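You operate a simulated robot arm through the tools that you are given. There is no shell and no other tool.

The job below is to be done with a simulated two-armed robot. You get a single attempt, and the scene is never put back.

JOB
Press the steaming curd smooth in the hand press and put it back on the small board.
Fine: leave the press tray out and the other curd alone. Where these are worked on the way, their far stop is far enough and under half their travel is too little: press tray.

It is judged by the outcome, as a careful person would: the job done as asked, and still so three seconds after it is handed in. It fails if anything else is knocked over, pushed out of place, dropped, spilled or broken.

ROBOT AND FRAMES
Two 7-joint arms with fingered hands on one trunk that stands fixed in place. Base frame: the origin is at the foot of the trunk, x ahead of it, y to its left, z up. Units: mm, degrees, N and s.
The left shoulder is at [42, 163, 1061], the right one opposite. Payload 4 kg a hand.
Tool frame (each hand has its own): the origin (TCP) lies between the finger pads and is the grasp point; the fingertips stand 36 mm ahead of it; z points along the fingers, y is the line along which they close. The gripper opens to 124 mm. The gripper's body begins 42 mm behind the TCP. The gripper is a hand of 4 fingers: y runs from the thumb to the fingers, the wrist lies at [-15, -99, -189] in the tool frame.
Orientation is that of the tool frame in the base frame, as [roll, pitch, yaw] about the fixed x, y, z axes, in that order (R = Rz(yaw) Ry(pitch) Rx(roll)). With the fingers straight down and the wrist toward the robot, the tool's x, y and z point along [0, 1, 0], [1, 0, 0] and [0, 0, -1] of the base frame.

CONTROLS
- The arms move only by the tool play_rows. It takes "left_moves", "right_moves" or both (then of equal length, played together; a hand with none holds still); each is text: rows parted by semicolons, each of 6 numbers parted by spaces: the shift along the tool's x, y, z in units of 250 mm (1.0 is 250 mm), then the turn, a rotation vector about the tool's x, y, z in units of 120 degrees (1.0 is 120 degrees). In form: dx dy dz rx ry rz; .... A call has 1 to 20 rows; each row is the pose to reach, as a shift and turn from the pose commanded when the call began, along the tool's axes at that moment. A call with a number of a shift or a turn outside -1 to 1 is refused whole. Rows are played at 5 a second. More than 50 mm and 8.6 degrees between two rows, and nothing of the call is played. A pose out of reach is approached as far as the arm can. The call stops where the force on the tool passes 40 N (or 10 N more than at its start, if that is more) or the arm is blocked; 0.2 s more then pass. In this call time passes only in rows, and 0.2 s behind the last. The reply holds the time, the measured pose of the TCP, the force on the tool along the base axes, the opening and the grip force, in the units named above and with some noise, with the torque about the TCP (base axes, N m) and any sound that the robot's microphone picked up.
- Cameras (640 x 400 px; columns grow to the right, rows downward): "scene" is now at [141.5, -42, 1302.3]; the picture's right is [-0.45, -0.89, 0.07], its down [-0.43, 0.15, -0.89] and it looks along [0.79, -0.43, -0.45] (base axes); focal length 214 px, centre (320, 200). "left" rides on the left gripper at [-75, -86, -123] in its tool frame; the picture's right is [-0.70, -0.34, 0.63], its down [0.64, -0.68, 0.35] and it looks along [0.32, 0.65, 0.69] (tool axes); focal length 275 px, centre (320, 200). "right" rides on the right gripper at [75, -86, -123] in its tool frame; the picture's right is [-0.70, 0.34, -0.63], its down [-0.65, -0.68, 0.35] and it looks along [-0.32, 0.65, 0.69] (tool axes); focal length 275 px, centre (320, 200). There is no depth. A picture from a camera that has moved, and an enlarged one, comes with that camera's place and axes in the base frame and with its lens.
- get_image(camera): a new picture of that camera. The clock stands still meanwhile.
- raise_lower(by): slides the trunk up (or, below 0, down) by that many mm; the arms and the scene camera ride with it, the base frame stays. It gives what a move gives, with no picture.
- finger_targets(index, middle, ring, thumb_bend, thumb_turn, hand): sets how far each is bent, from 0 (flat) to 1 (curled in); at 0.3 the hand is open as for a grip, at 0.7 the pads meet at the TCP. One left out holds its place. A second passes; each finger stops where it meets its share of the squeeze, and holds until it gets a number again. It is the only way to open and close the hand. It gives what a move gives, with no picture; readings hold the bend of each and the force on the fingers (four entries, about 0 where the hand has none), thumb and palm. thumb_turn goes from beside the hand (0) to across from the fingers (1), as for a grip.
- head_to(pan, tilt): turns the head with the scene camera to pan (to the left, within 86 degrees either way) and tilt (down, from -29 to 69), counted from straight ahead of the robot. It gives what a move gives.
- enlarge(camera, box): a new picture of the part [left, top, right, bottom] of that camera's present view, enlarged. The clock stands still meanwhile.
- close_job(): hands the job in; it is judged then, once.

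Nothing tells you positions but the pictures and the camera data. Unless the task says otherwise, let go and move clear before handing in.

The tools are called after "Emit:" as name(argument=value, ...) on one line, values as JSON. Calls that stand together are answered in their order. play_rows: Moves the arms, as the interface text tells. Its arguments: {"type":"object","properties":{"left_moves":{"type":"string"},"right_moves":{"type":"string"}},"required":[]} The other tools are called the same way: raise_lower (by) slides the trunk up or down; finger_targets (index, middle, ring, thumb_bend, thumb_turn, hand) moves the fingers one by one; head_to (pan, tilt) turns the head that bears the scene camera; get_image (camera) takes a picture; enlarge (camera, box) takes an enlarged picture of a part of a camera's view; close_job () hands the job in.

At the start:

```text
time_s: 0.0
left_tcp_pos: [870.2, 96.9, 1309.3]
left_tool_rot: [-180.0, 0.0, 90.1]
left_wrist_force: [0.8, 0.1, 0.8]
left_moment: [-0.01, 0.0, 0.03]
left_finger_gap: 123.6
left_grasp_force: 0.2
left_shape: jaw
left_bend: [0.3, 0.3, 0.3, 0.3, 0.98]
left_finger forces: [0.1, 0.0, 0.1, 0.0, 0.0, 0.0]
right_tcp_pos: [471.7, -419.3, 1249.8]
right_tool_rot: [-179.9, 0.0, 89.9]
right_wrist_force: [-0.4, 0.0, 0.3]
right_moment: [-0.02, 0.02, -0.03]
right_finger_gap: 123.6
right_grasp_force: 0.1
right_shape: jaw
right_bend: [0.3, 0.3, 0.3, 0.3, 0.98]
right_finger forces: [0.0, 0.0, 0.0, 0.1, 0.1, 0.0]
trunk travel left (down, up): [-225.0, 253.0]
head pan, tilt: [-27.0, 18.7]
```

scene: 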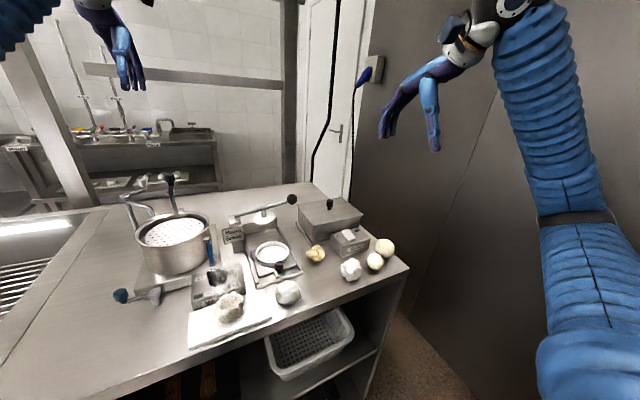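
right: 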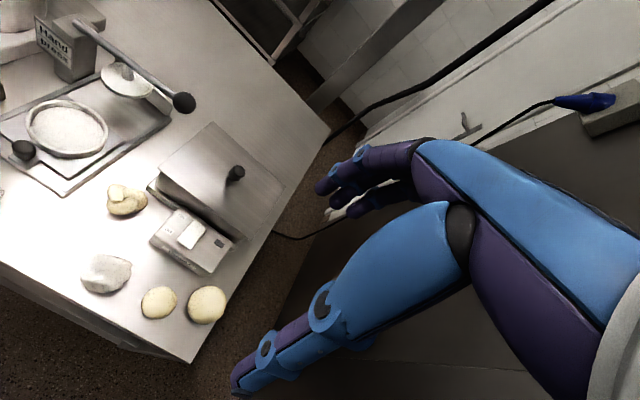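
left: 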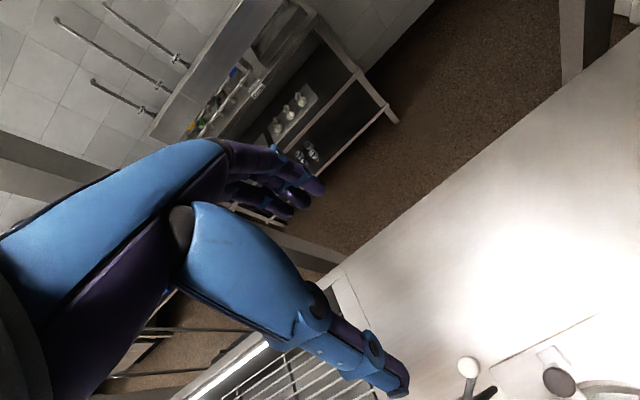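

I see a steel table with a pot on a burner, a hand press with a sliding tray, several curd lumps and a small white board. First I'll look closer to work out which curd steams and where things are.

Emit:
enlarge(camera="scene", box=[180, 180, 420, 330])

Emit:
enlarge(camera="scene", box=[100, 160, 340, 360])

Emit:
enlarge(camera="right", box=[0, 0, 320, 360])

```text
2.67 times, centred on (300, 255) of scene
camera zoom: at [141.5, -42.0, 1302.3], right [-0.45, -0.89, 0.07], down [-0.43, 0.15, -0.89], along [0.79, -0.43, -0.45], focal length 572 px, centre (373, 53)
```

zoom: 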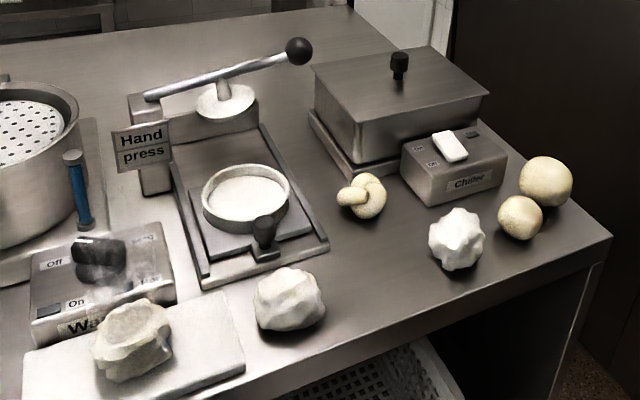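

```text
2.00 times, centred on (220, 260) of scene
camera zoom: at [141.5, -42.0, 1302.3], right [-0.45, -0.89, 0.07], down [-0.43, 0.15, -0.89], along [0.79, -0.43, -0.45], focal length 429 px, centre (520, 80)
```

zoom: 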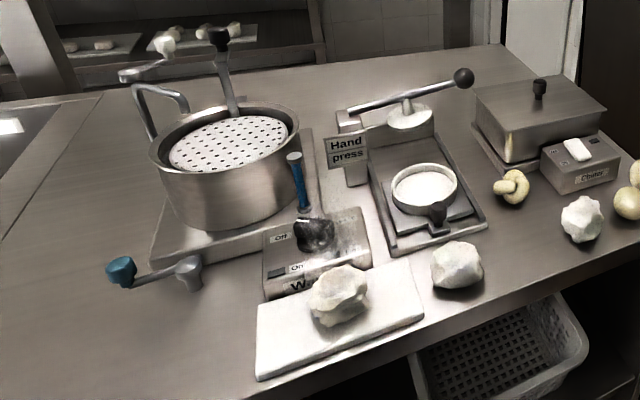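

```text
1.11 times, centred on (160, 180) of right
camera zoom: at [385.7, -346.0, 1373.3], right [0.34, -0.7, 0.63], down [-0.68, -0.65, -0.35], along [0.65, -0.32, -0.69], focal length 306 px, centre (498, 222)
```

zoom: 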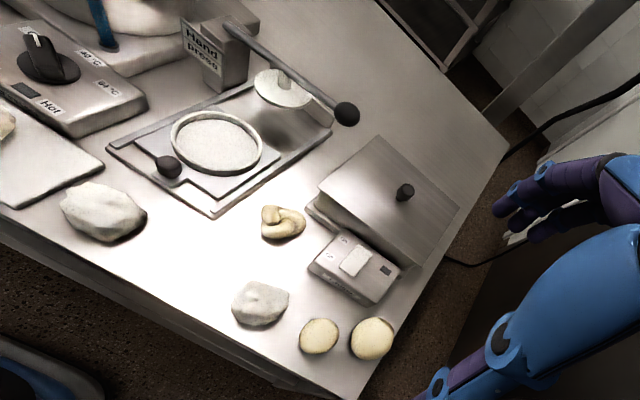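

The steaming lump sits on the white board in front of the "Warm/Hot" box, and the press tray with ring mould is already pulled out toward me. I'll turn the head down for a better view before measuring.

Emit:
head_to(pan=-10, tilt=42)

Emit:
get_image(camera="scene")

```text
time_s: 0.9
left_tcp_pos: [870.1, 98.6, 1308.4]
left_tool_rot: [180.0, 0.0, 90.0]
left_wrist_force: [0.5, -0.2, 0.3]
left_moment: [-0.01, 0.02, -0.02]
left_finger_gap: 123.8
left_grasp_force: 0.2
left_shape: jaw
left_bend: [0.3, 0.3, 0.3, 0.3, 0.98]
left_finger forces: [0.0, 0.0, 0.0, 0.0, 0.0, 0.1]
right_tcp_pos: [471.9, -421.0, 1251.0]
right_tool_rot: [-179.9, 0.0, 90.0]
right_wrist_force: [0.7, -0.8, 0.1]
right_moment: [-0.02, 0.01, 0.03]
right_finger_gap: 123.6
right_grasp_force: 0.0
right_shape: jaw
right_bend: [0.3, 0.3, 0.3, 0.3, 0.98]
right_finger forces: [0.0, 0.0, 0.0, 0.0, 0.0, 0.0]
trunk travel left (down, up): [-225.0, 253.0]
head pan, tilt: [-10.0, 42.0]
```

```text
taken
camera scene: at [135.2, -14.3, 1266.4], right [-0.17, -0.98, 0.03], down [-0.76, 0.12, -0.63], along [0.62, -0.13, -0.77], focal length 214 px, centre (320, 200)
```

scene: 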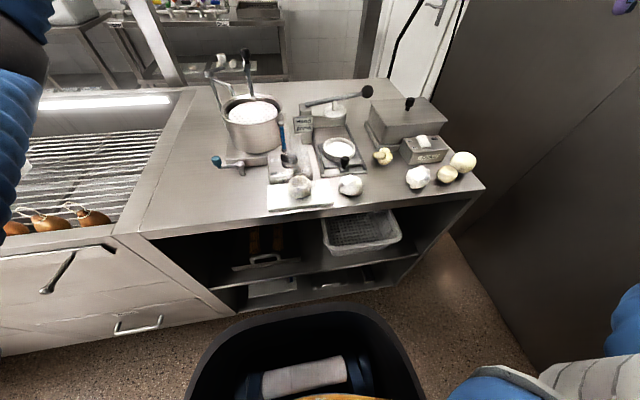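

Emit:
enlarge(camera="scene", box=[200, 40, 440, 220])

Emit:
enlarge(camera="scene", box=[255, 75, 395, 215])

Emit:
get_image(camera="right")

```text
2.22 times, centred on (320, 130) of scene
camera zoom: at [135.2, -14.3, 1266.4], right [-0.17, -0.98, 0.03], down [-0.76, 0.12, -0.63], along [0.62, -0.13, -0.77], focal length 477 px, centre (320, 356)
```

zoom: 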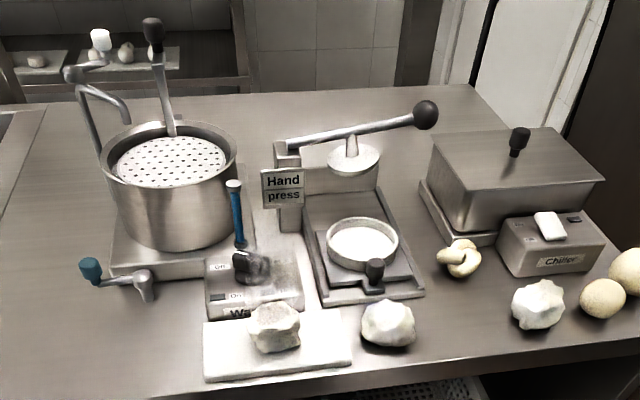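

```text
2.86 times, centred on (325, 145) of scene
camera zoom: at [135.2, -14.3, 1266.4], right [-0.17, -0.98, 0.03], down [-0.76, 0.12, -0.63], along [0.62, -0.13, -0.77], focal length 613 px, centre (306, 357)
```

zoom: 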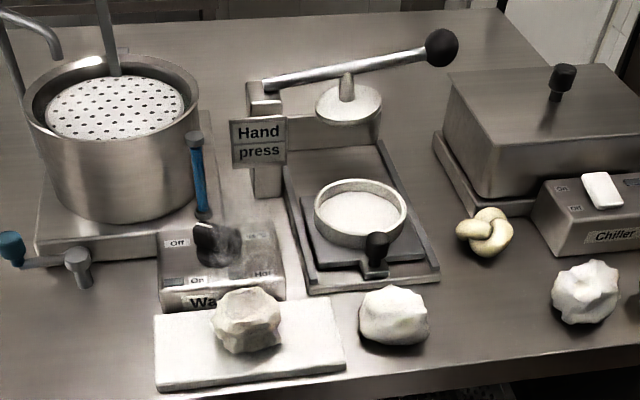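

```text
taken
camera right: at [385.7, -346.0, 1373.3], right [0.34, -0.7, 0.63], down [-0.68, -0.65, -0.35], along [0.65, -0.32, -0.69], focal length 275 px, centre (320, 200)
```

right: 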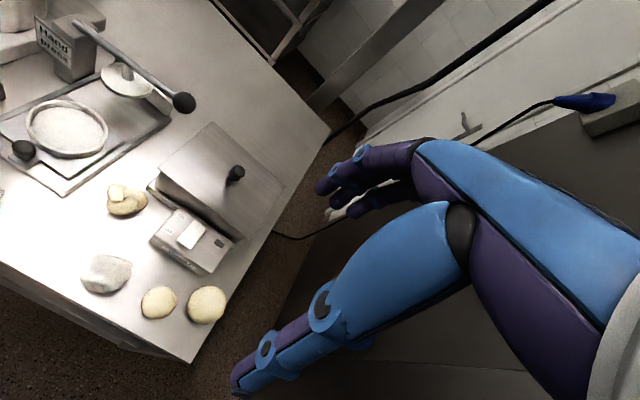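

The curd on the board is at about [471, -35, 905], the ring mould on the pulled-out tray at [585, -155, 916], the tray knob at [528, -152, 915], the press plate at [676, -159, 970] and the lever ball at [676, -242, 1019]. I'll check which curd steams, and swing the right hand over for a close view.

Emit:
enlarge(camera="scene", box=[260, 130, 340, 215])

Emit:
play_rows(right_moves="0.0633 0 0.0333 0 0 -0.0625; 0.1267 0 0.0667 0 0 -0.125; 0.19 0 0.1 0 0 -0.1875; 0.2533 0 0.1333 0 0 -0.25; 0.3167 0 0.1667 0 0 -0.3125; 0.38 0 0.2 0 0 -0.375; 0.4433 0 0.2333 0 0 -0.4375; 0.5067 0 0.2667 0 0 -0.5; 0.57 0 0.3 0 0 -0.5625; 0.6333 0 0.3333 0 0 -0.625; 0.6967 0 0.3667 0 0 -0.6875; 0.76 0 0.4 0 0 -0.75")

Emit:
get_image(camera="right")

Emit:
get_image(camera="scene")

```text
4.71 times, centred on (300, 172) of scene
camera zoom: at [135.2, -14.3, 1266.4], right [-0.17, -0.98, 0.03], down [-0.76, 0.12, -0.63], along [0.62, -0.13, -0.77], focal length 1009 px, centre (414, 329)
```

zoom: 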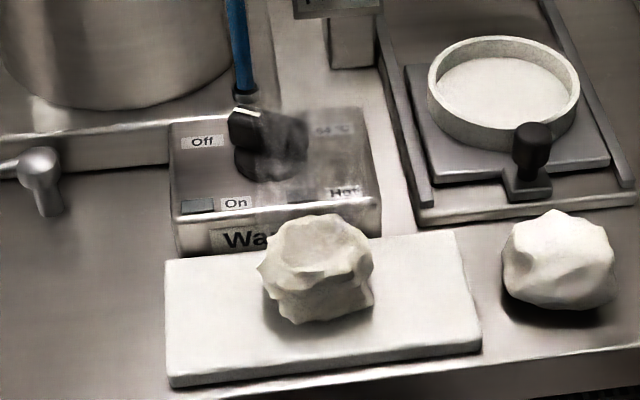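

```text
time_s: 3.5
left_tcp_pos: [870.5, 97.5, 1308.6]
left_tool_rot: [-179.9, 0.0, 89.9]
left_wrist_force: [-0.7, -0.1, 0.4]
left_moment: [0.0, 0.0, -0.02]
left_finger_gap: 123.7
left_grasp_force: 0.0
left_shape: jaw
left_bend: [0.3, 0.3, 0.3, 0.3, 0.98]
left_finger forces: [0.0, 0.1, 0.0, 0.1, 0.0, 0.0]
right_tcp_pos: [471.3, -230.1, 1151.2]
right_tool_rot: [180.0, -0.1, -180.0]
right_wrist_force: [0.7, 0.5, 0.4]
right_moment: [0.01, 0.01, -0.02]
right_finger_gap: 123.8
right_grasp_force: 0.1
right_shape: jaw
right_bend: [0.3, 0.3, 0.3, 0.3, 0.98]
right_finger forces: [0.0, 0.0, 0.0, 0.1, 0.0, 0.1]
trunk travel left (down, up): [-225.0, 253.0]
head pan, tilt: [-10.0, 42.0]
```

```text
taken
camera right: at [397.1, -316.2, 1273.1], right [0.7, 0.34, 0.63], down [0.65, -0.68, -0.35], along [0.31, 0.65, -0.69], focal length 275 px, centre (320, 200)
```

right: 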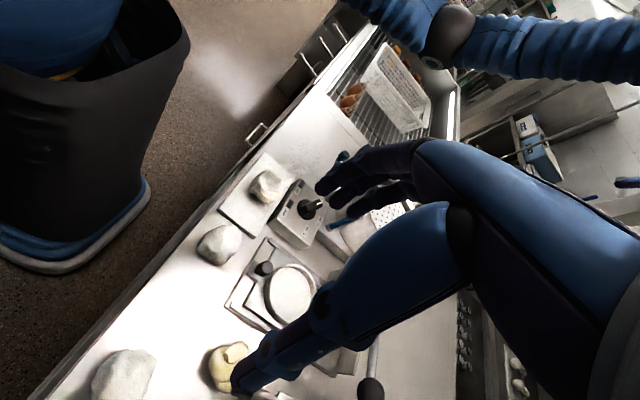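

```text
taken
camera scene: at [135.7, -13.9, 1266.1], right [-0.17, -0.98, 0.03], down [-0.77, 0.12, -0.63], along [0.62, -0.13, -0.77], focal length 214 px, centre (320, 200)
```

scene: 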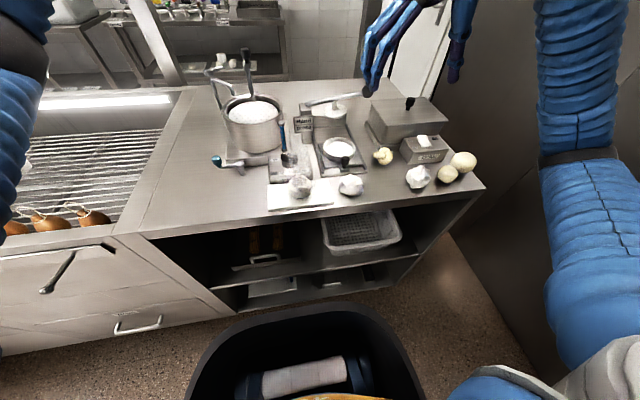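

The move went well and steam clearly rises from the lump on the board. I'll enlarge the right camera's view to triangulate the board, curd, mould and knob.

Emit:
enlarge(camera="right", box=[180, 130, 380, 330])

Emit:
enlarge(camera="right", box=[200, 140, 340, 280])

```text
2.00 times, centred on (280, 230) of right
camera zoom: at [397.1, -316.2, 1273.1], right [0.7, 0.34, 0.63], down [0.65, -0.68, -0.35], along [0.31, 0.65, -0.69], focal length 551 px, centre (400, 140)
```

zoom: 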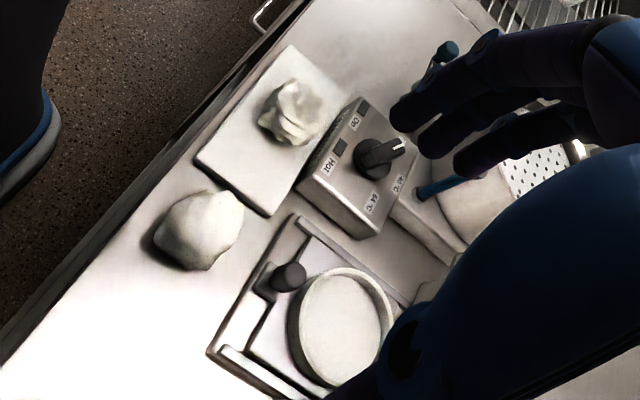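

```text
2.86 times, centred on (270, 210) of right
camera zoom: at [397.1, -316.2, 1273.1], right [0.7, 0.34, 0.63], down [0.65, -0.68, -0.35], along [0.31, 0.65, -0.69], focal length 786 px, centre (463, 171)
```

zoom: 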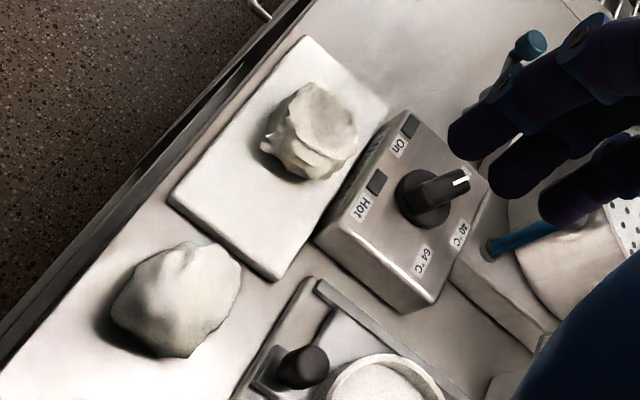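

The board spans about x 428–505, y -110…38 with its top near z 887; the steaming curd centre is at [462, -35, 912], about 56 mm across. I'll narrow the right hand a little and move above the curd, closing along y so it stays clear of the box and the neighbouring curd.

Emit:
finger_targets(hand="right", index=0.38, middle=0.38, ring=0.38, thumb_bend=0.38)

Emit:
play_rows(right_moves="0.005 0.0975 0.066 0 0 0; 0.009 0.195 0.131 0 0 0; 0.014 0.2925 0.197 0 0 0; 0.019 0.39 0.262 0 0 0; 0.023 0.4875 0.328 0 0 0; 0.028 0.585 0.393 0 0 0; 0.033 0.6825 0.459 0 0 0; 0.037 0.78 0.524 0 0 0")

Emit:
get_image(camera="right")

Emit:
get_image(camera="scene")

```text
time_s: 4.5
left_tcp_pos: [869.5, 98.1, 1309.4]
left_tool_rot: [180.0, 0.1, 90.0]
left_wrist_force: [0.3, -0.4, -0.4]
left_moment: [0.03, 0.01, 0.01]
left_finger_gap: 123.8
left_grasp_force: 0.1
left_shape: jaw
left_bend: [0.3, 0.3, 0.3, 0.3, 0.98]
left_finger forces: [0.0, 0.1, 0.1, 0.0, 0.0, 0.0]
right_tcp_pos: [472.0, -230.2, 1151.3]
right_tool_rot: [-179.9, -0.1, 179.9]
right_wrist_force: [-0.1, -0.7, 0.7]
right_moment: [0.03, -0.01, 0.04]
right_finger_gap: 99.5
right_grasp_force: 0.1
right_shape: fingers
right_bend: [0.38, 0.38, 0.38, 0.38, 0.98]
right_finger forces: [0.0, 0.0, 0.0, 0.0, 0.0, 0.0]
trunk travel left (down, up): [-225.0, 253.0]
head pan, tilt: [-10.0, 42.0]
```

```text
time_s: 6.3
left_tcp_pos: [859.9, 89.6, 1322.8]
left_tool_rot: [179.4, -0.3, 89.9]
left_wrist_force: [-0.4, 0.9, -0.3]
left_moment: [-0.03, -0.01, 0.01]
left_finger_gap: 123.4
left_grasp_force: 0.0
left_shape: jaw
left_bend: [0.3, 0.3, 0.3, 0.3, 0.98]
left_finger forces: [0.1, 0.0, 0.0, 0.0, 0.0, 0.1]
right_tcp_pos: [459.6, -48.4, 1029.6]
right_tool_rot: [179.9, 1.2, 179.1]
right_wrist_force: [-0.5, 0.3, 0.1]
right_moment: [-0.03, 0.02, 0.02]
right_finger_gap: 99.5
right_grasp_force: 0.0
right_shape: fingers
right_bend: [0.38, 0.38, 0.38, 0.38, 0.98]
right_finger forces: [0.0, 0.0, 0.1, 0.1, 0.0, 0.0]
trunk travel left (down, up): [-225.0, 253.0]
head pan, tilt: [-10.0, 42.0]
```

```text
taken
camera right: at [380.7, -133.1, 1151.3], right [0.69, 0.33, 0.65], down [0.64, -0.69, -0.33], along [0.34, 0.64, -0.69], focal length 275 px, centre (320, 200)
```

right: 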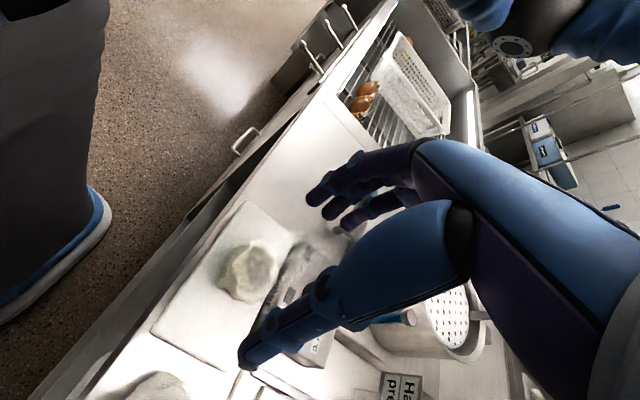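

```text
taken
camera scene: at [125.8, -24.8, 1271.0], right [-0.18, -0.98, 0.02], down [-0.76, 0.12, -0.64], along [0.63, -0.13, -0.77], focal length 214 px, centre (320, 200)
```

scene: 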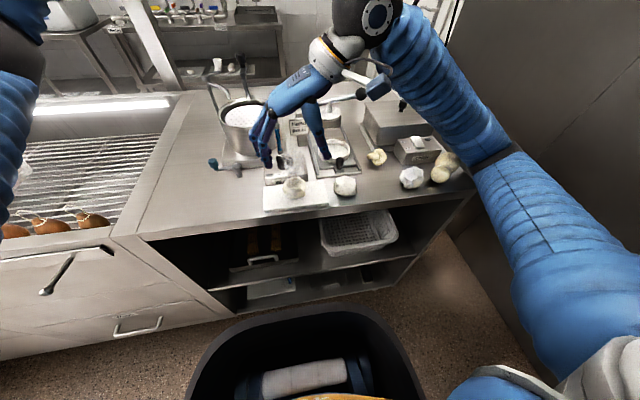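

The scene camera and left hand shifted by about 10 mm, so the right arm may be leaning against something. I'll look closely at the forearm and the balls near the table's right edge before going on.

Emit:
enlarge(camera="scene", box=[340, 60, 520, 220])

Emit:
enlarge(camera="scene", box=[230, 60, 430, 220])

Emit:
get_image(camera="left")

```text
2.50 times, centred on (430, 140) of scene
camera zoom: at [125.8, -24.8, 1271.0], right [-0.18, -0.98, 0.02], down [-0.76, 0.12, -0.64], along [0.63, -0.13, -0.77], focal length 536 px, centre (45, 350)
```

zoom: 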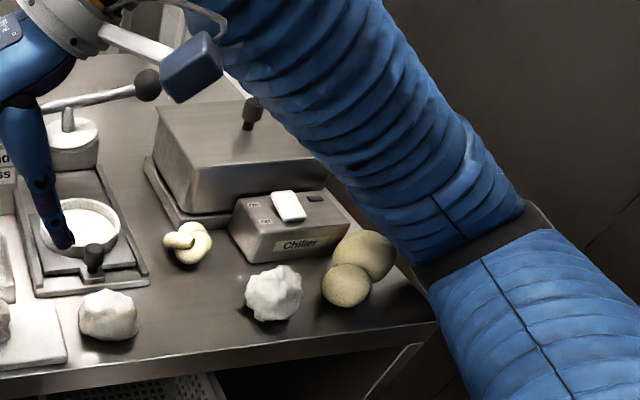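

```text
2.50 times, centred on (330, 140) of scene
camera zoom: at [125.8, -24.8, 1271.0], right [-0.18, -0.98, 0.02], down [-0.76, 0.12, -0.64], along [0.63, -0.13, -0.77], focal length 536 px, centre (295, 350)
```

zoom: 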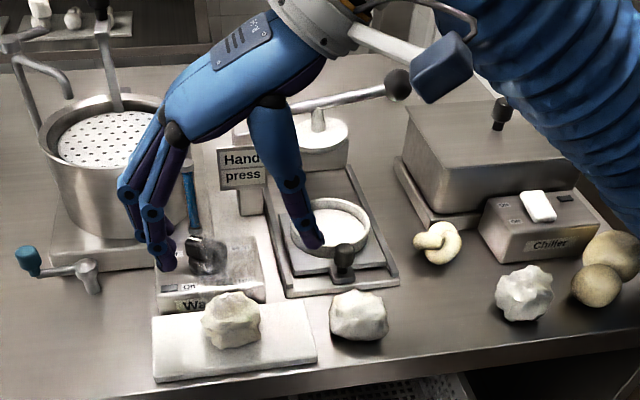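

```text
taken
camera left: at [774.3, 14.9, 1445.0], right [-0.33, -0.69, -0.64], down [-0.68, 0.65, -0.35], along [0.66, 0.32, -0.68], focal length 275 px, centre (320, 200)
```

left: 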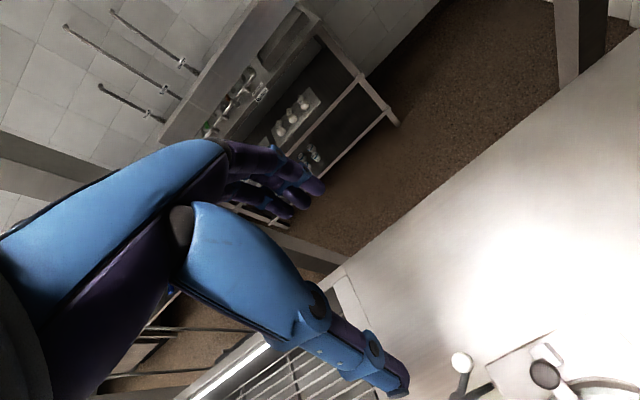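

Emit:
enlarge(camera="scene", box=[390, 110, 490, 210])

Emit:
enlarge(camera="right", box=[80, 180, 360, 400])

```text
4.00 times, centred on (440, 160) of scene
camera zoom: at [125.8, -24.8, 1271.0], right [-0.18, -0.98, 0.02], down [-0.76, 0.12, -0.64], along [0.63, -0.13, -0.77], focal length 858 px, centre (-160, 360)
```

zoom: 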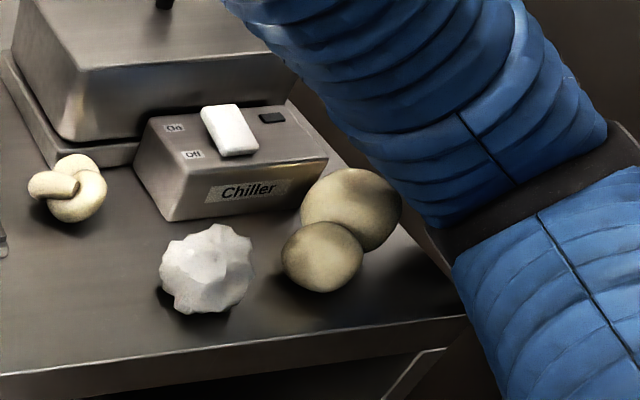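

```text
1.82 times, centred on (220, 290) of right
camera zoom: at [380.7, -133.1, 1151.3], right [0.69, 0.33, 0.65], down [0.64, -0.69, -0.33], along [0.34, 0.64, -0.69], focal length 500 px, centre (502, 36)
```

zoom: 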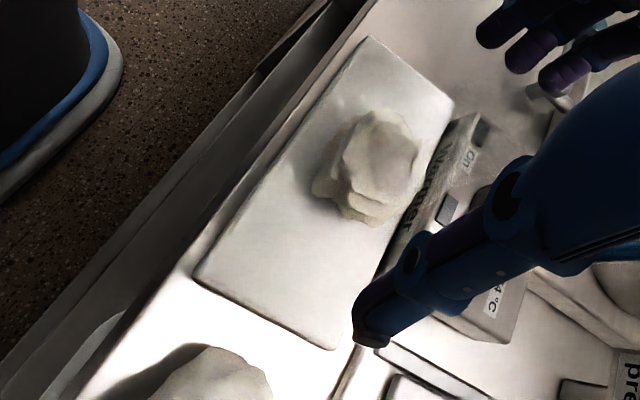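

The big yellow ball is being touched by the right forearm, which has sunk too low. I'll raise the trunk straight up a little to lift the forearm off it, then look.

Emit:
raise_lower(by=60)

Emit:
get_image(camera="scene")

Emit:
enlarge(camera="scene", box=[380, 110, 500, 230])

```text
time_s: 7.3
left_tcp_pos: [873.3, 101.6, 1366.9]
left_tool_rot: [-179.8, 0.1, 90.1]
left_wrist_force: [0.6, 0.1, 1.1]
left_moment: [-0.06, 0.04, 0.03]
left_finger_gap: 123.5
left_grasp_force: 0.1
left_shape: jaw
left_bend: [0.3, 0.3, 0.3, 0.3, 0.98]
left_finger forces: [0.1, 0.0, 0.0, 0.1, 0.0, 0.0]
right_tcp_pos: [463.3, -33.3, 1077.0]
right_tool_rot: [-179.9, -0.2, -179.9]
right_wrist_force: [0.6, 0.1, 0.2]
right_moment: [-0.03, -0.02, 0.03]
right_finger_gap: 99.4
right_grasp_force: 0.0
right_shape: fingers
right_bend: [0.38, 0.38, 0.38, 0.38, 0.98]
right_finger forces: [0.0, 0.0, 0.0, 0.0, 0.0, 0.0]
trunk travel left (down, up): [-285.0, 193.0]
head pan, tilt: [-10.0, 42.0]
```

```text
taken
camera scene: at [111.5, -10.8, 1334.5], right [-0.17, -0.98, 0.02], down [-0.73, 0.11, -0.68], along [0.67, -0.13, -0.73], focal length 214 px, centre (320, 200)
```

scene: 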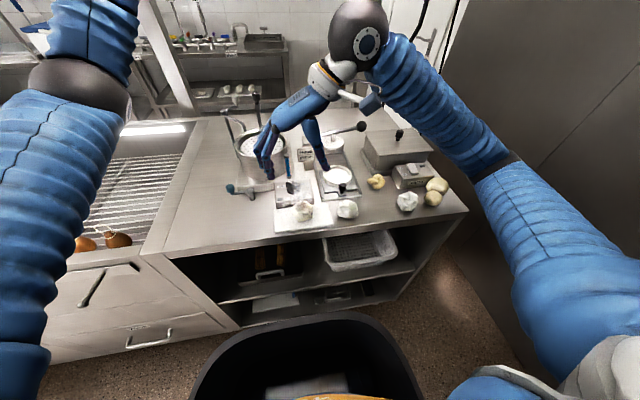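

```text
3.33 times, centred on (440, 170) of scene
camera zoom: at [111.5, -10.8, 1334.5], right [-0.17, -0.98, 0.02], down [-0.73, 0.11, -0.68], along [0.67, -0.13, -0.73], focal length 715 px, centre (-80, 300)
```

zoom: 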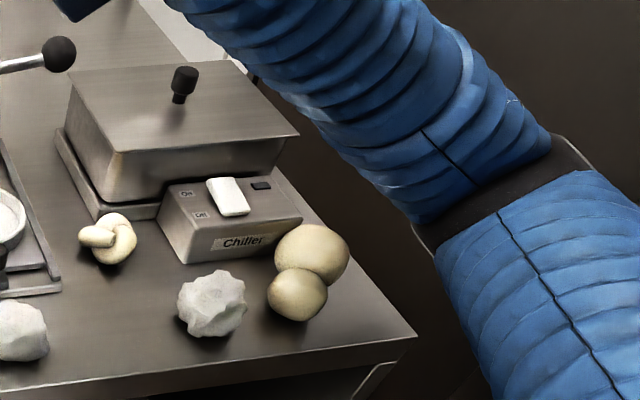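

The forearm is free; the big ball was nudged to about [509, -441] from [497, -469], which I'll set right later. I'll raise the trunk further so the elbow stays well above the table.

Emit:
raise_lower(by=95)

Emit:
get_image(camera="scene")

```text
time_s: 8.6
left_tcp_pos: [871.0, 98.1, 1463.9]
left_tool_rot: [-179.8, 0.0, 90.0]
left_wrist_force: [0.7, -1.1, -0.4]
left_moment: [-0.02, -0.02, -0.01]
left_finger_gap: 123.8
left_grasp_force: 0.0
left_shape: jaw
left_bend: [0.3, 0.3, 0.3, 0.3, 0.98]
left_finger forces: [0.0, 0.0, 0.0, 0.1, 0.0, 0.0]
right_tcp_pos: [463.3, -35.6, 1175.6]
right_tool_rot: [180.0, -0.1, 180.0]
right_wrist_force: [0.3, 0.2, -0.2]
right_moment: [0.01, 0.01, 0.0]
right_finger_gap: 99.4
right_grasp_force: 0.0
right_shape: fingers
right_bend: [0.38, 0.38, 0.38, 0.38, 0.98]
right_finger forces: [0.0, 0.0, 0.0, 0.1, 0.0, 0.0]
trunk travel left (down, up): [-380.0, 98.0]
head pan, tilt: [-10.0, 42.0]
```

```text
taken
camera scene: at [81.9, -14.4, 1438.5], right [-0.17, -0.98, 0.0], down [-0.68, 0.12, -0.73], along [0.71, -0.13, -0.69], focal length 214 px, centre (320, 200)
```

scene: 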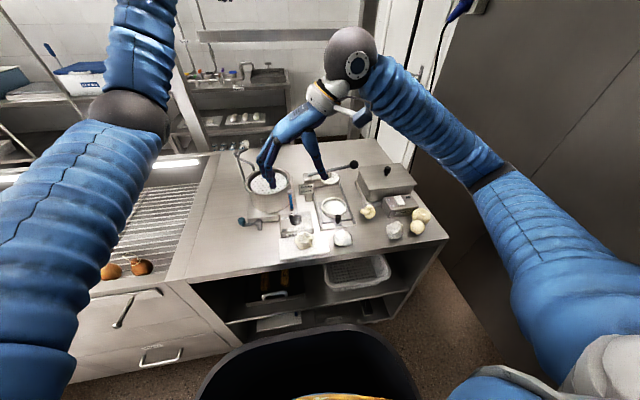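

Emit:
raise_lower(by=60)

Emit:
head_to(pan=-12, tilt=52)

Emit:
get_image(camera="scene")

Emit:
get_image(camera="right")

```text
time_s: 9.6
left_tcp_pos: [870.2, 98.2, 1523.6]
left_tool_rot: [-179.9, 0.0, 90.0]
left_wrist_force: [0.4, -0.9, -0.4]
left_moment: [-0.01, 0.02, -0.03]
left_finger_gap: 123.6
left_grasp_force: 0.1
left_shape: jaw
left_bend: [0.3, 0.3, 0.3, 0.3, 0.98]
left_finger forces: [0.0, 0.0, 0.0, 0.1, 0.0, 0.1]
right_tcp_pos: [461.7, -36.2, 1233.9]
right_tool_rot: [180.0, 0.0, 179.9]
right_wrist_force: [0.5, 0.2, 0.6]
right_moment: [-0.03, -0.01, 0.05]
right_finger_gap: 99.3
right_grasp_force: 0.1
right_shape: fingers
right_bend: [0.38, 0.38, 0.38, 0.38, 0.98]
right_finger forces: [0.0, 0.0, 0.0, 0.0, 0.1, 0.1]
trunk travel left (down, up): [-440.0, 38.0]
head pan, tilt: [-10.0, 42.0]
```

```text
time_s: 10.3
left_tcp_pos: [870.3, 97.4, 1525.3]
left_tool_rot: [179.9, -0.1, 89.9]
left_wrist_force: [0.5, 0.4, -0.2]
left_moment: [-0.02, 0.0, 0.01]
left_finger_gap: 123.7
left_grasp_force: 0.0
left_shape: jaw
left_bend: [0.3, 0.3, 0.3, 0.3, 0.98]
left_finger forces: [0.0, 0.0, 0.0, 0.0, 0.0, 0.0]
right_tcp_pos: [462.3, -34.9, 1234.9]
right_tool_rot: [-179.9, -0.1, 180.0]
right_wrist_force: [0.2, 0.6, 0.2]
right_moment: [0.0, 0.01, -0.03]
right_finger_gap: 99.4
right_grasp_force: 0.2
right_shape: fingers
right_bend: [0.38, 0.38, 0.38, 0.38, 0.98]
right_finger forces: [0.0, 0.1, 0.0, 0.1, 0.1, 0.0]
trunk travel left (down, up): [-440.0, 38.0]
head pan, tilt: [-12.0, 52.0]
```

```text
taken
camera scene: at [64.2, -15.2, 1487.9], right [-0.21, -0.98, 0.0], down [-0.77, 0.16, -0.61], along [0.6, -0.13, -0.79], focal length 214 px, centre (320, 200)
```

scene: 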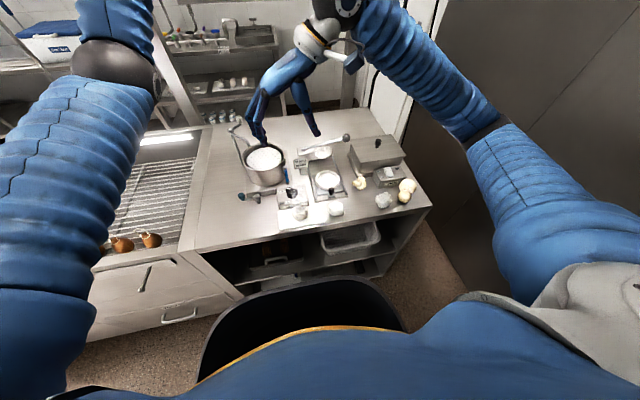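

```text
taken
camera right: at [387.0, -121.6, 1357.3], right [0.7, 0.34, 0.63], down [0.64, -0.68, -0.35], along [0.31, 0.65, -0.69], focal length 275 px, centre (320, 200)
```

right: 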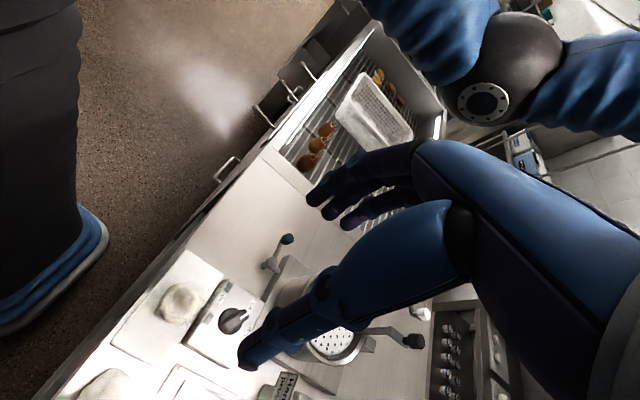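

The trunk is 215 mm higher and all is free. I'll descend in stages over the curd while watching the elbow.

Emit:
play_rows(right_moves="0 0 0.08 0 0 0; 0 0 0.16 0 0 0; 0 0 0.24 0 0 0; 0 0 0.32 0 0 0; 0 0 0.4 0 0 0; 0 0 0.48 0 0 0; 0 0 0.56 0 0 0; 0 0 0.64 0 0 0")

Emit:
get_image(camera="scene")

Emit:
get_image(camera="right")

```text
time_s: 12.1
left_tcp_pos: [869.3, 98.2, 1524.6]
left_tool_rot: [-180.0, 0.0, 90.0]
left_wrist_force: [-0.3, -0.7, -0.4]
left_moment: [0.0, 0.01, 0.0]
left_finger_gap: 123.8
left_grasp_force: 0.0
left_shape: jaw
left_bend: [0.3, 0.3, 0.3, 0.3, 0.98]
left_finger forces: [0.0, 0.0, 0.1, 0.0, 0.0, 0.1]
right_tcp_pos: [461.4, -35.5, 1074.4]
right_tool_rot: [180.0, 0.1, 179.9]
right_wrist_force: [-0.6, 0.4, 0.2]
right_moment: [0.01, 0.0, 0.01]
right_finger_gap: 99.3
right_grasp_force: 0.0
right_shape: fingers
right_bend: [0.38, 0.38, 0.38, 0.38, 0.98]
right_finger forces: [0.0, 0.0, 0.1, 0.0, 0.0, 0.0]
trunk travel left (down, up): [-440.0, 38.0]
head pan, tilt: [-12.0, 52.0]
```

```text
taken
camera scene: at [64.0, -15.4, 1487.8], right [-0.21, -0.98, 0.0], down [-0.77, 0.16, -0.61], along [0.6, -0.13, -0.79], focal length 214 px, centre (320, 200)
```

scene: 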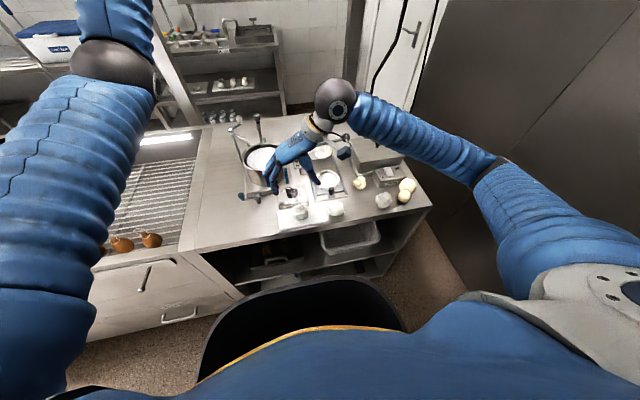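

```text
taken
camera right: at [386.0, -122.2, 1197.0], right [0.7, 0.34, 0.63], down [0.65, -0.68, -0.35], along [0.31, 0.65, -0.69], focal length 275 px, centre (320, 200)
```

right: 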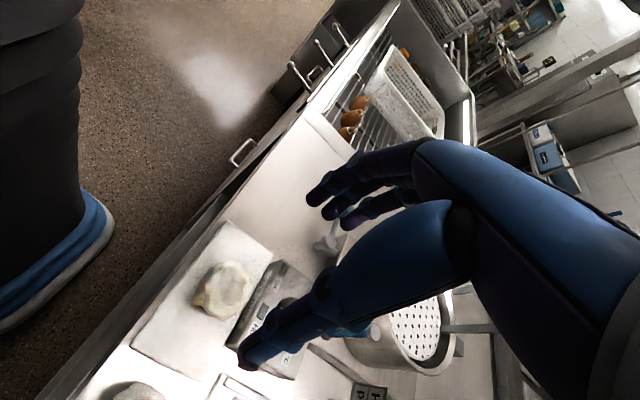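

Emit:
play_rows(right_moves="0 0 0.08 0 0 0; 0 0 0.16 0 0 0; 0 0 0.24 0 0 0; 0 0 0.32 0 0 0; 0 0 0.4 0 0 0; 0 0 0.448 0 0 0")

Emit:
get_image(camera="scene")

Emit:
get_image(camera="right")

Emit:
enlarge(camera="scene", box=[220, 110, 400, 250])

```text
time_s: 13.5
left_tcp_pos: [869.7, 98.0, 1523.9]
left_tool_rot: [-179.9, 0.0, 89.9]
left_wrist_force: [0.0, -0.1, -0.3]
left_moment: [-0.02, 0.01, 0.0]
left_finger_gap: 123.5
left_grasp_force: 0.1
left_shape: jaw
left_bend: [0.3, 0.3, 0.3, 0.3, 0.98]
left_finger forces: [0.0, 0.0, 0.0, 0.0, 0.0, 0.0]
right_tcp_pos: [461.7, -35.6, 962.3]
right_tool_rot: [-180.0, -0.1, -180.0]
right_wrist_force: [-1.0, 0.4, -0.2]
right_moment: [-0.04, -0.02, 0.01]
right_finger_gap: 99.3
right_grasp_force: 0.1
right_shape: fingers
right_bend: [0.38, 0.38, 0.38, 0.38, 0.98]
right_finger forces: [0.0, 0.0, 0.0, 0.0, 0.1, 0.0]
trunk travel left (down, up): [-440.0, 38.0]
head pan, tilt: [-12.0, 52.0]
```

```text
taken
camera scene: at [64.0, -15.4, 1487.8], right [-0.21, -0.98, 0.0], down [-0.77, 0.16, -0.61], along [0.6, -0.13, -0.79], focal length 214 px, centre (320, 200)
```

scene: 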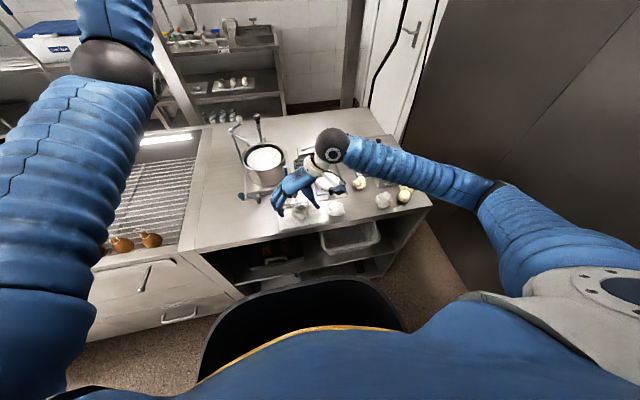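

```text
taken
camera right: at [386.1, -121.9, 1085.5], right [0.7, 0.34, 0.63], down [0.64, -0.68, -0.35], along [0.31, 0.65, -0.69], focal length 275 px, centre (320, 200)
```

right: 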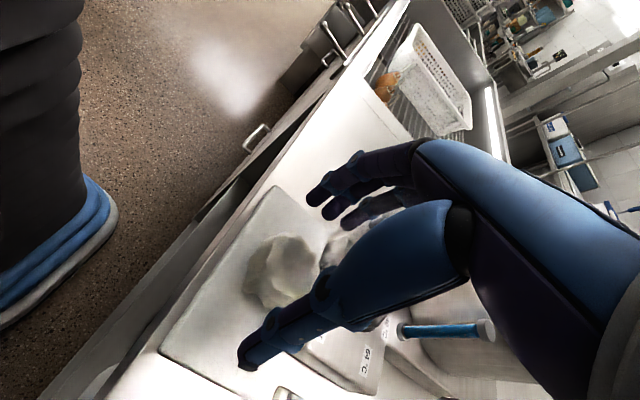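

```text
2.86 times, centred on (310, 180) of scene
camera zoom: at [64.0, -15.4, 1487.8], right [-0.21, -0.98, 0.0], down [-0.77, 0.16, -0.61], along [0.6, -0.13, -0.79], focal length 613 px, centre (349, 257)
```

zoom: 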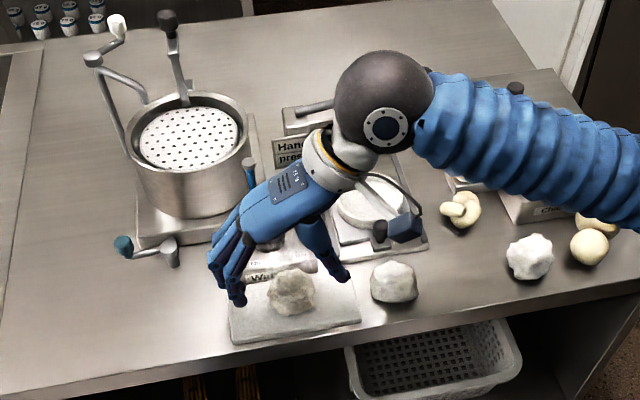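

The measured curd position fits the view; thumb and fingers straddle it. I'll lower to TCP z≈934 and look once more.

Emit:
play_rows(right_moves="0 0 0.04 0 0 0; 0 0 0.08 0 0 0; 0 0 0.112 0 0 0")

Emit:
get_image(camera="right")

Emit:
enlarge(camera="scene", box=[265, 165, 355, 235])

```text
time_s: 14.3
left_tcp_pos: [869.4, 98.0, 1524.4]
left_tool_rot: [-179.9, 0.0, 90.0]
left_wrist_force: [0.5, 0.0, 0.6]
left_moment: [-0.01, 0.0, 0.0]
left_finger_gap: 123.9
left_grasp_force: 0.0
left_shape: jaw
left_bend: [0.3, 0.3, 0.3, 0.3, 0.98]
left_finger forces: [0.0, 0.1, 0.0, 0.0, 0.1, 0.1]
right_tcp_pos: [462.3, -36.4, 934.6]
right_tool_rot: [-180.0, 0.0, -180.0]
right_wrist_force: [-0.8, -0.2, 1.0]
right_moment: [0.01, -0.03, 0.0]
right_finger_gap: 99.0
right_grasp_force: 0.1
right_shape: fingers
right_bend: [0.38, 0.38, 0.38, 0.38, 0.98]
right_finger forces: [0.0, 0.1, 0.0, 0.0, 0.0, 0.0]
trunk travel left (down, up): [-440.0, 38.0]
head pan, tilt: [-12.0, 52.0]
```

```text
taken
camera right: at [386.4, -121.7, 1057.3], right [0.7, 0.34, 0.63], down [0.64, -0.68, -0.35], along [0.31, 0.65, -0.69], focal length 275 px, centre (320, 200)
```

right: 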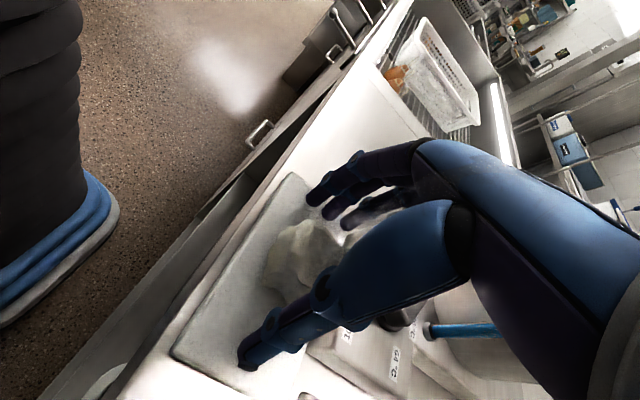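

```text
5.71 times, centred on (310, 200) of scene
camera zoom: at [64.0, -15.3, 1487.8], right [-0.21, -0.98, 0.0], down [-0.77, 0.16, -0.61], along [0.6, -0.13, -0.79], focal length 1226 px, centre (377, 200)
```

zoom: 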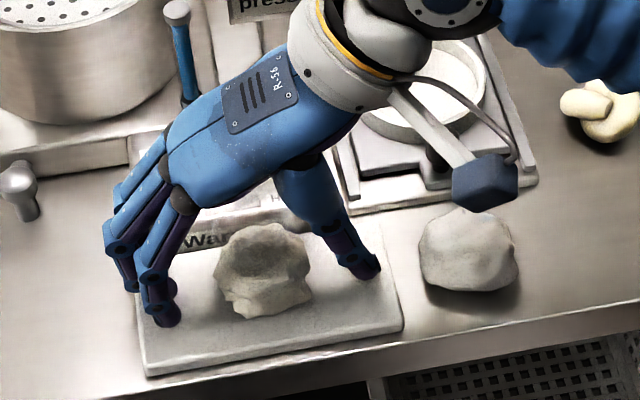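

The curd sits between thumb and fingers with the tips just above the board. I'll close gently.

Emit:
finger_targets(hand="right", index=0.5, middle=0.5, ring=0.5, thumb_bend=0.5)

Emit:
get_image(camera="right")

Emit:
enlarge(camera="scene", box=[265, 165, 355, 235])

```text
time_s: 15.3
left_tcp_pos: [870.4, 97.2, 1523.8]
left_tool_rot: [179.9, 0.0, 90.0]
left_wrist_force: [0.4, -0.1, -0.9]
left_moment: [0.01, 0.0, 0.0]
left_finger_gap: 123.6
left_grasp_force: 0.1
left_shape: jaw
left_bend: [0.3, 0.3, 0.3, 0.3, 0.98]
left_finger forces: [0.0, 0.0, 0.0, 0.0, 0.1, 0.0]
right_tcp_pos: [462.7, -36.3, 935.2]
right_tool_rot: [-180.0, -0.1, 180.0]
right_wrist_force: [1.1, 0.2, 0.3]
right_moment: [0.0, 0.01, -0.01]
right_finger_gap: 62.4
right_grasp_force: 0.0
right_shape: fingers
right_bend: [0.5, 0.5, 0.5, 0.5, 0.98]
right_finger forces: [0.1, 0.0, 0.0, 0.0, 0.0, 0.0]
trunk travel left (down, up): [-440.0, 38.0]
head pan, tilt: [-12.0, 52.0]
```

```text
taken
camera right: at [386.4, -121.7, 1057.5], right [0.7, 0.34, 0.63], down [0.64, -0.68, -0.35], along [0.31, 0.65, -0.69], focal length 275 px, centre (320, 200)
```

right: 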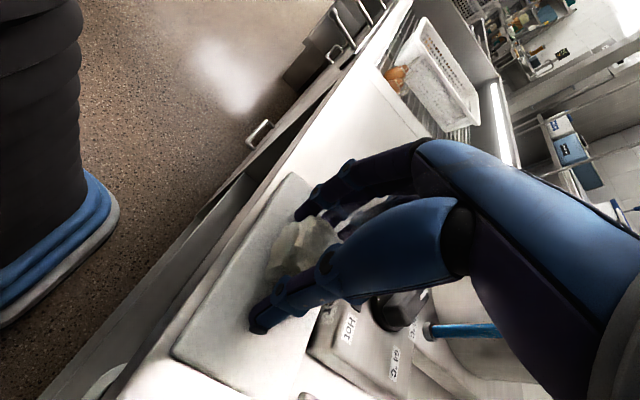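

```text
5.71 times, centred on (310, 200) of scene
camera zoom: at [64.0, -15.3, 1487.8], right [-0.21, -0.98, 0.0], down [-0.77, 0.16, -0.61], along [0.6, -0.13, -0.79], focal length 1226 px, centre (377, 200)
```

zoom: 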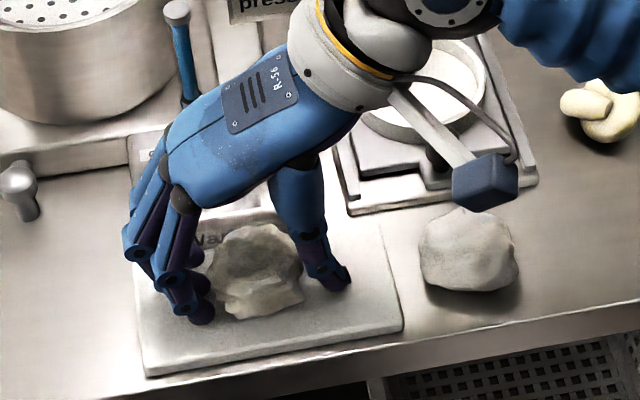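

Emit:
finger_targets(hand="right", index=0.6, middle=0.6, ring=0.6, thumb_bend=0.6)

Emit:
get_image(camera="right")

Emit:
enlarge(camera="scene", box=[265, 165, 355, 235])

```text
time_s: 16.3
left_tcp_pos: [869.8, 98.6, 1524.0]
left_tool_rot: [-180.0, 0.0, 90.0]
left_wrist_force: [0.6, -0.5, -0.5]
left_moment: [0.0, 0.0, 0.01]
left_finger_gap: 123.4
left_grasp_force: 0.1
left_shape: jaw
left_bend: [0.3, 0.3, 0.3, 0.3, 0.98]
left_finger forces: [0.1, 0.0, 0.0, 0.0, 0.0, 0.1]
right_tcp_pos: [461.9, -35.6, 935.2]
right_tool_rot: [180.0, 0.0, 179.9]
right_wrist_force: [-0.5, 2.3, 5.3]
right_moment: [0.2, -0.04, 0.0]
right_finger_gap: 55.9
right_grasp_force: 14.9
right_shape: fingers
right_bend: [0.54, 0.54, 0.58, 0.55, 0.96]
right_finger forces: [6.3, 6.9, 1.9, 0.0, 15.4, 0.0]
trunk travel left (down, up): [-440.0, 38.0]
head pan, tilt: [-12.0, 52.0]
```

```text
taken
camera right: at [386.2, -121.6, 1057.7], right [0.7, 0.34, 0.63], down [0.65, -0.68, -0.35], along [0.31, 0.65, -0.69], focal length 275 px, centre (320, 200)
```

right: 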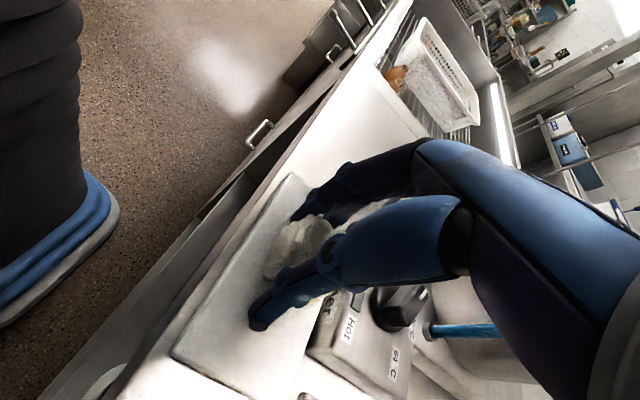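

```text
5.71 times, centred on (310, 200) of scene
camera zoom: at [63.8, -15.1, 1487.9], right [-0.21, -0.98, 0.0], down [-0.77, 0.16, -0.61], along [0.6, -0.13, -0.79], focal length 1226 px, centre (377, 200)
```

zoom: 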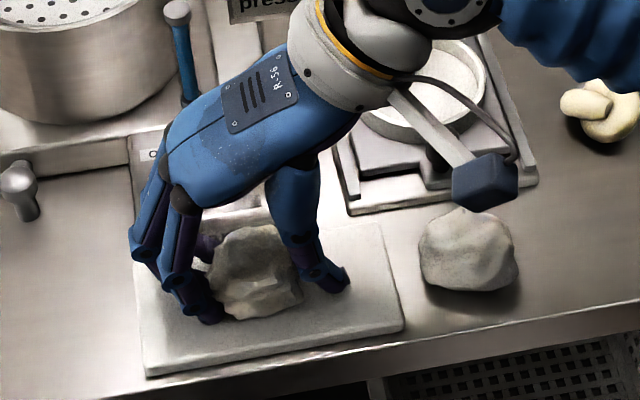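

The curd is gripped with about 15 N. I'll lift it a little and check.

Emit:
play_rows(right_moves="0 0 -0.04 0 0 0; 0 0 -0.08 0 0 0; 0 0 -0.12 0 0 0; 0 0 -0.16 0 0 0; 0 0 -0.2 0 0 0")

Emit:
get_image(camera="right")

Emit:
enlarge(camera="scene", box=[255, 145, 375, 235])

```text
time_s: 17.5
left_tcp_pos: [868.7, 98.6, 1524.2]
left_tool_rot: [-180.0, 0.0, 90.0]
left_wrist_force: [0.5, -0.3, 0.6]
left_moment: [-0.02, 0.01, 0.04]
left_finger_gap: 123.7
left_grasp_force: 0.0
left_shape: jaw
left_bend: [0.3, 0.3, 0.3, 0.3, 0.98]
left_finger forces: [0.0, 0.0, 0.0, 0.0, 0.0, 0.0]
right_tcp_pos: [461.8, -35.4, 984.5]
right_tool_rot: [-180.0, -0.1, 179.9]
right_wrist_force: [-0.3, -0.1, -1.3]
right_moment: [-0.02, -0.02, 0.01]
right_finger_gap: 55.6
right_grasp_force: 14.9
right_shape: fingers
right_bend: [0.55, 0.54, 0.58, 0.55, 0.96]
right_finger forces: [6.3, 6.8, 2.0, 0.1, 15.4, 0.0]
trunk travel left (down, up): [-440.0, 38.0]
head pan, tilt: [-12.0, 52.0]
```

```text
taken
camera right: at [386.7, -121.3, 1107.1], right [0.7, 0.34, 0.63], down [0.64, -0.68, -0.35], along [0.31, 0.65, -0.69], focal length 275 px, centre (320, 200)
```

right: 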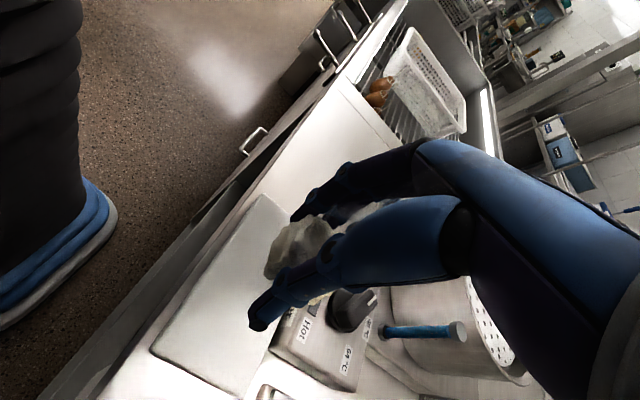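

```text
4.44 times, centred on (315, 190) of scene
camera zoom: at [64.0, -15.2, 1487.8], right [-0.21, -0.98, 0.0], down [-0.77, 0.16, -0.61], along [0.6, -0.13, -0.79], focal length 953 px, centre (342, 244)
```

zoom: 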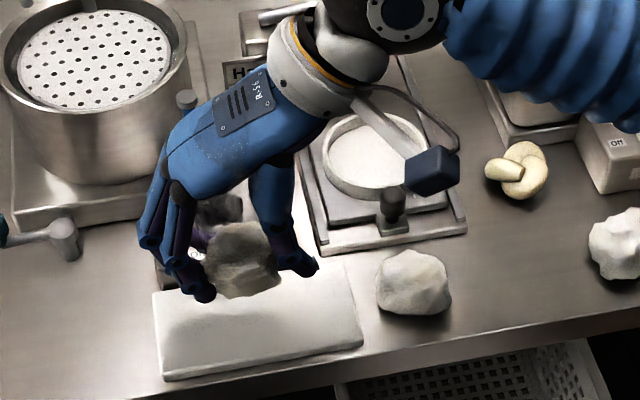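

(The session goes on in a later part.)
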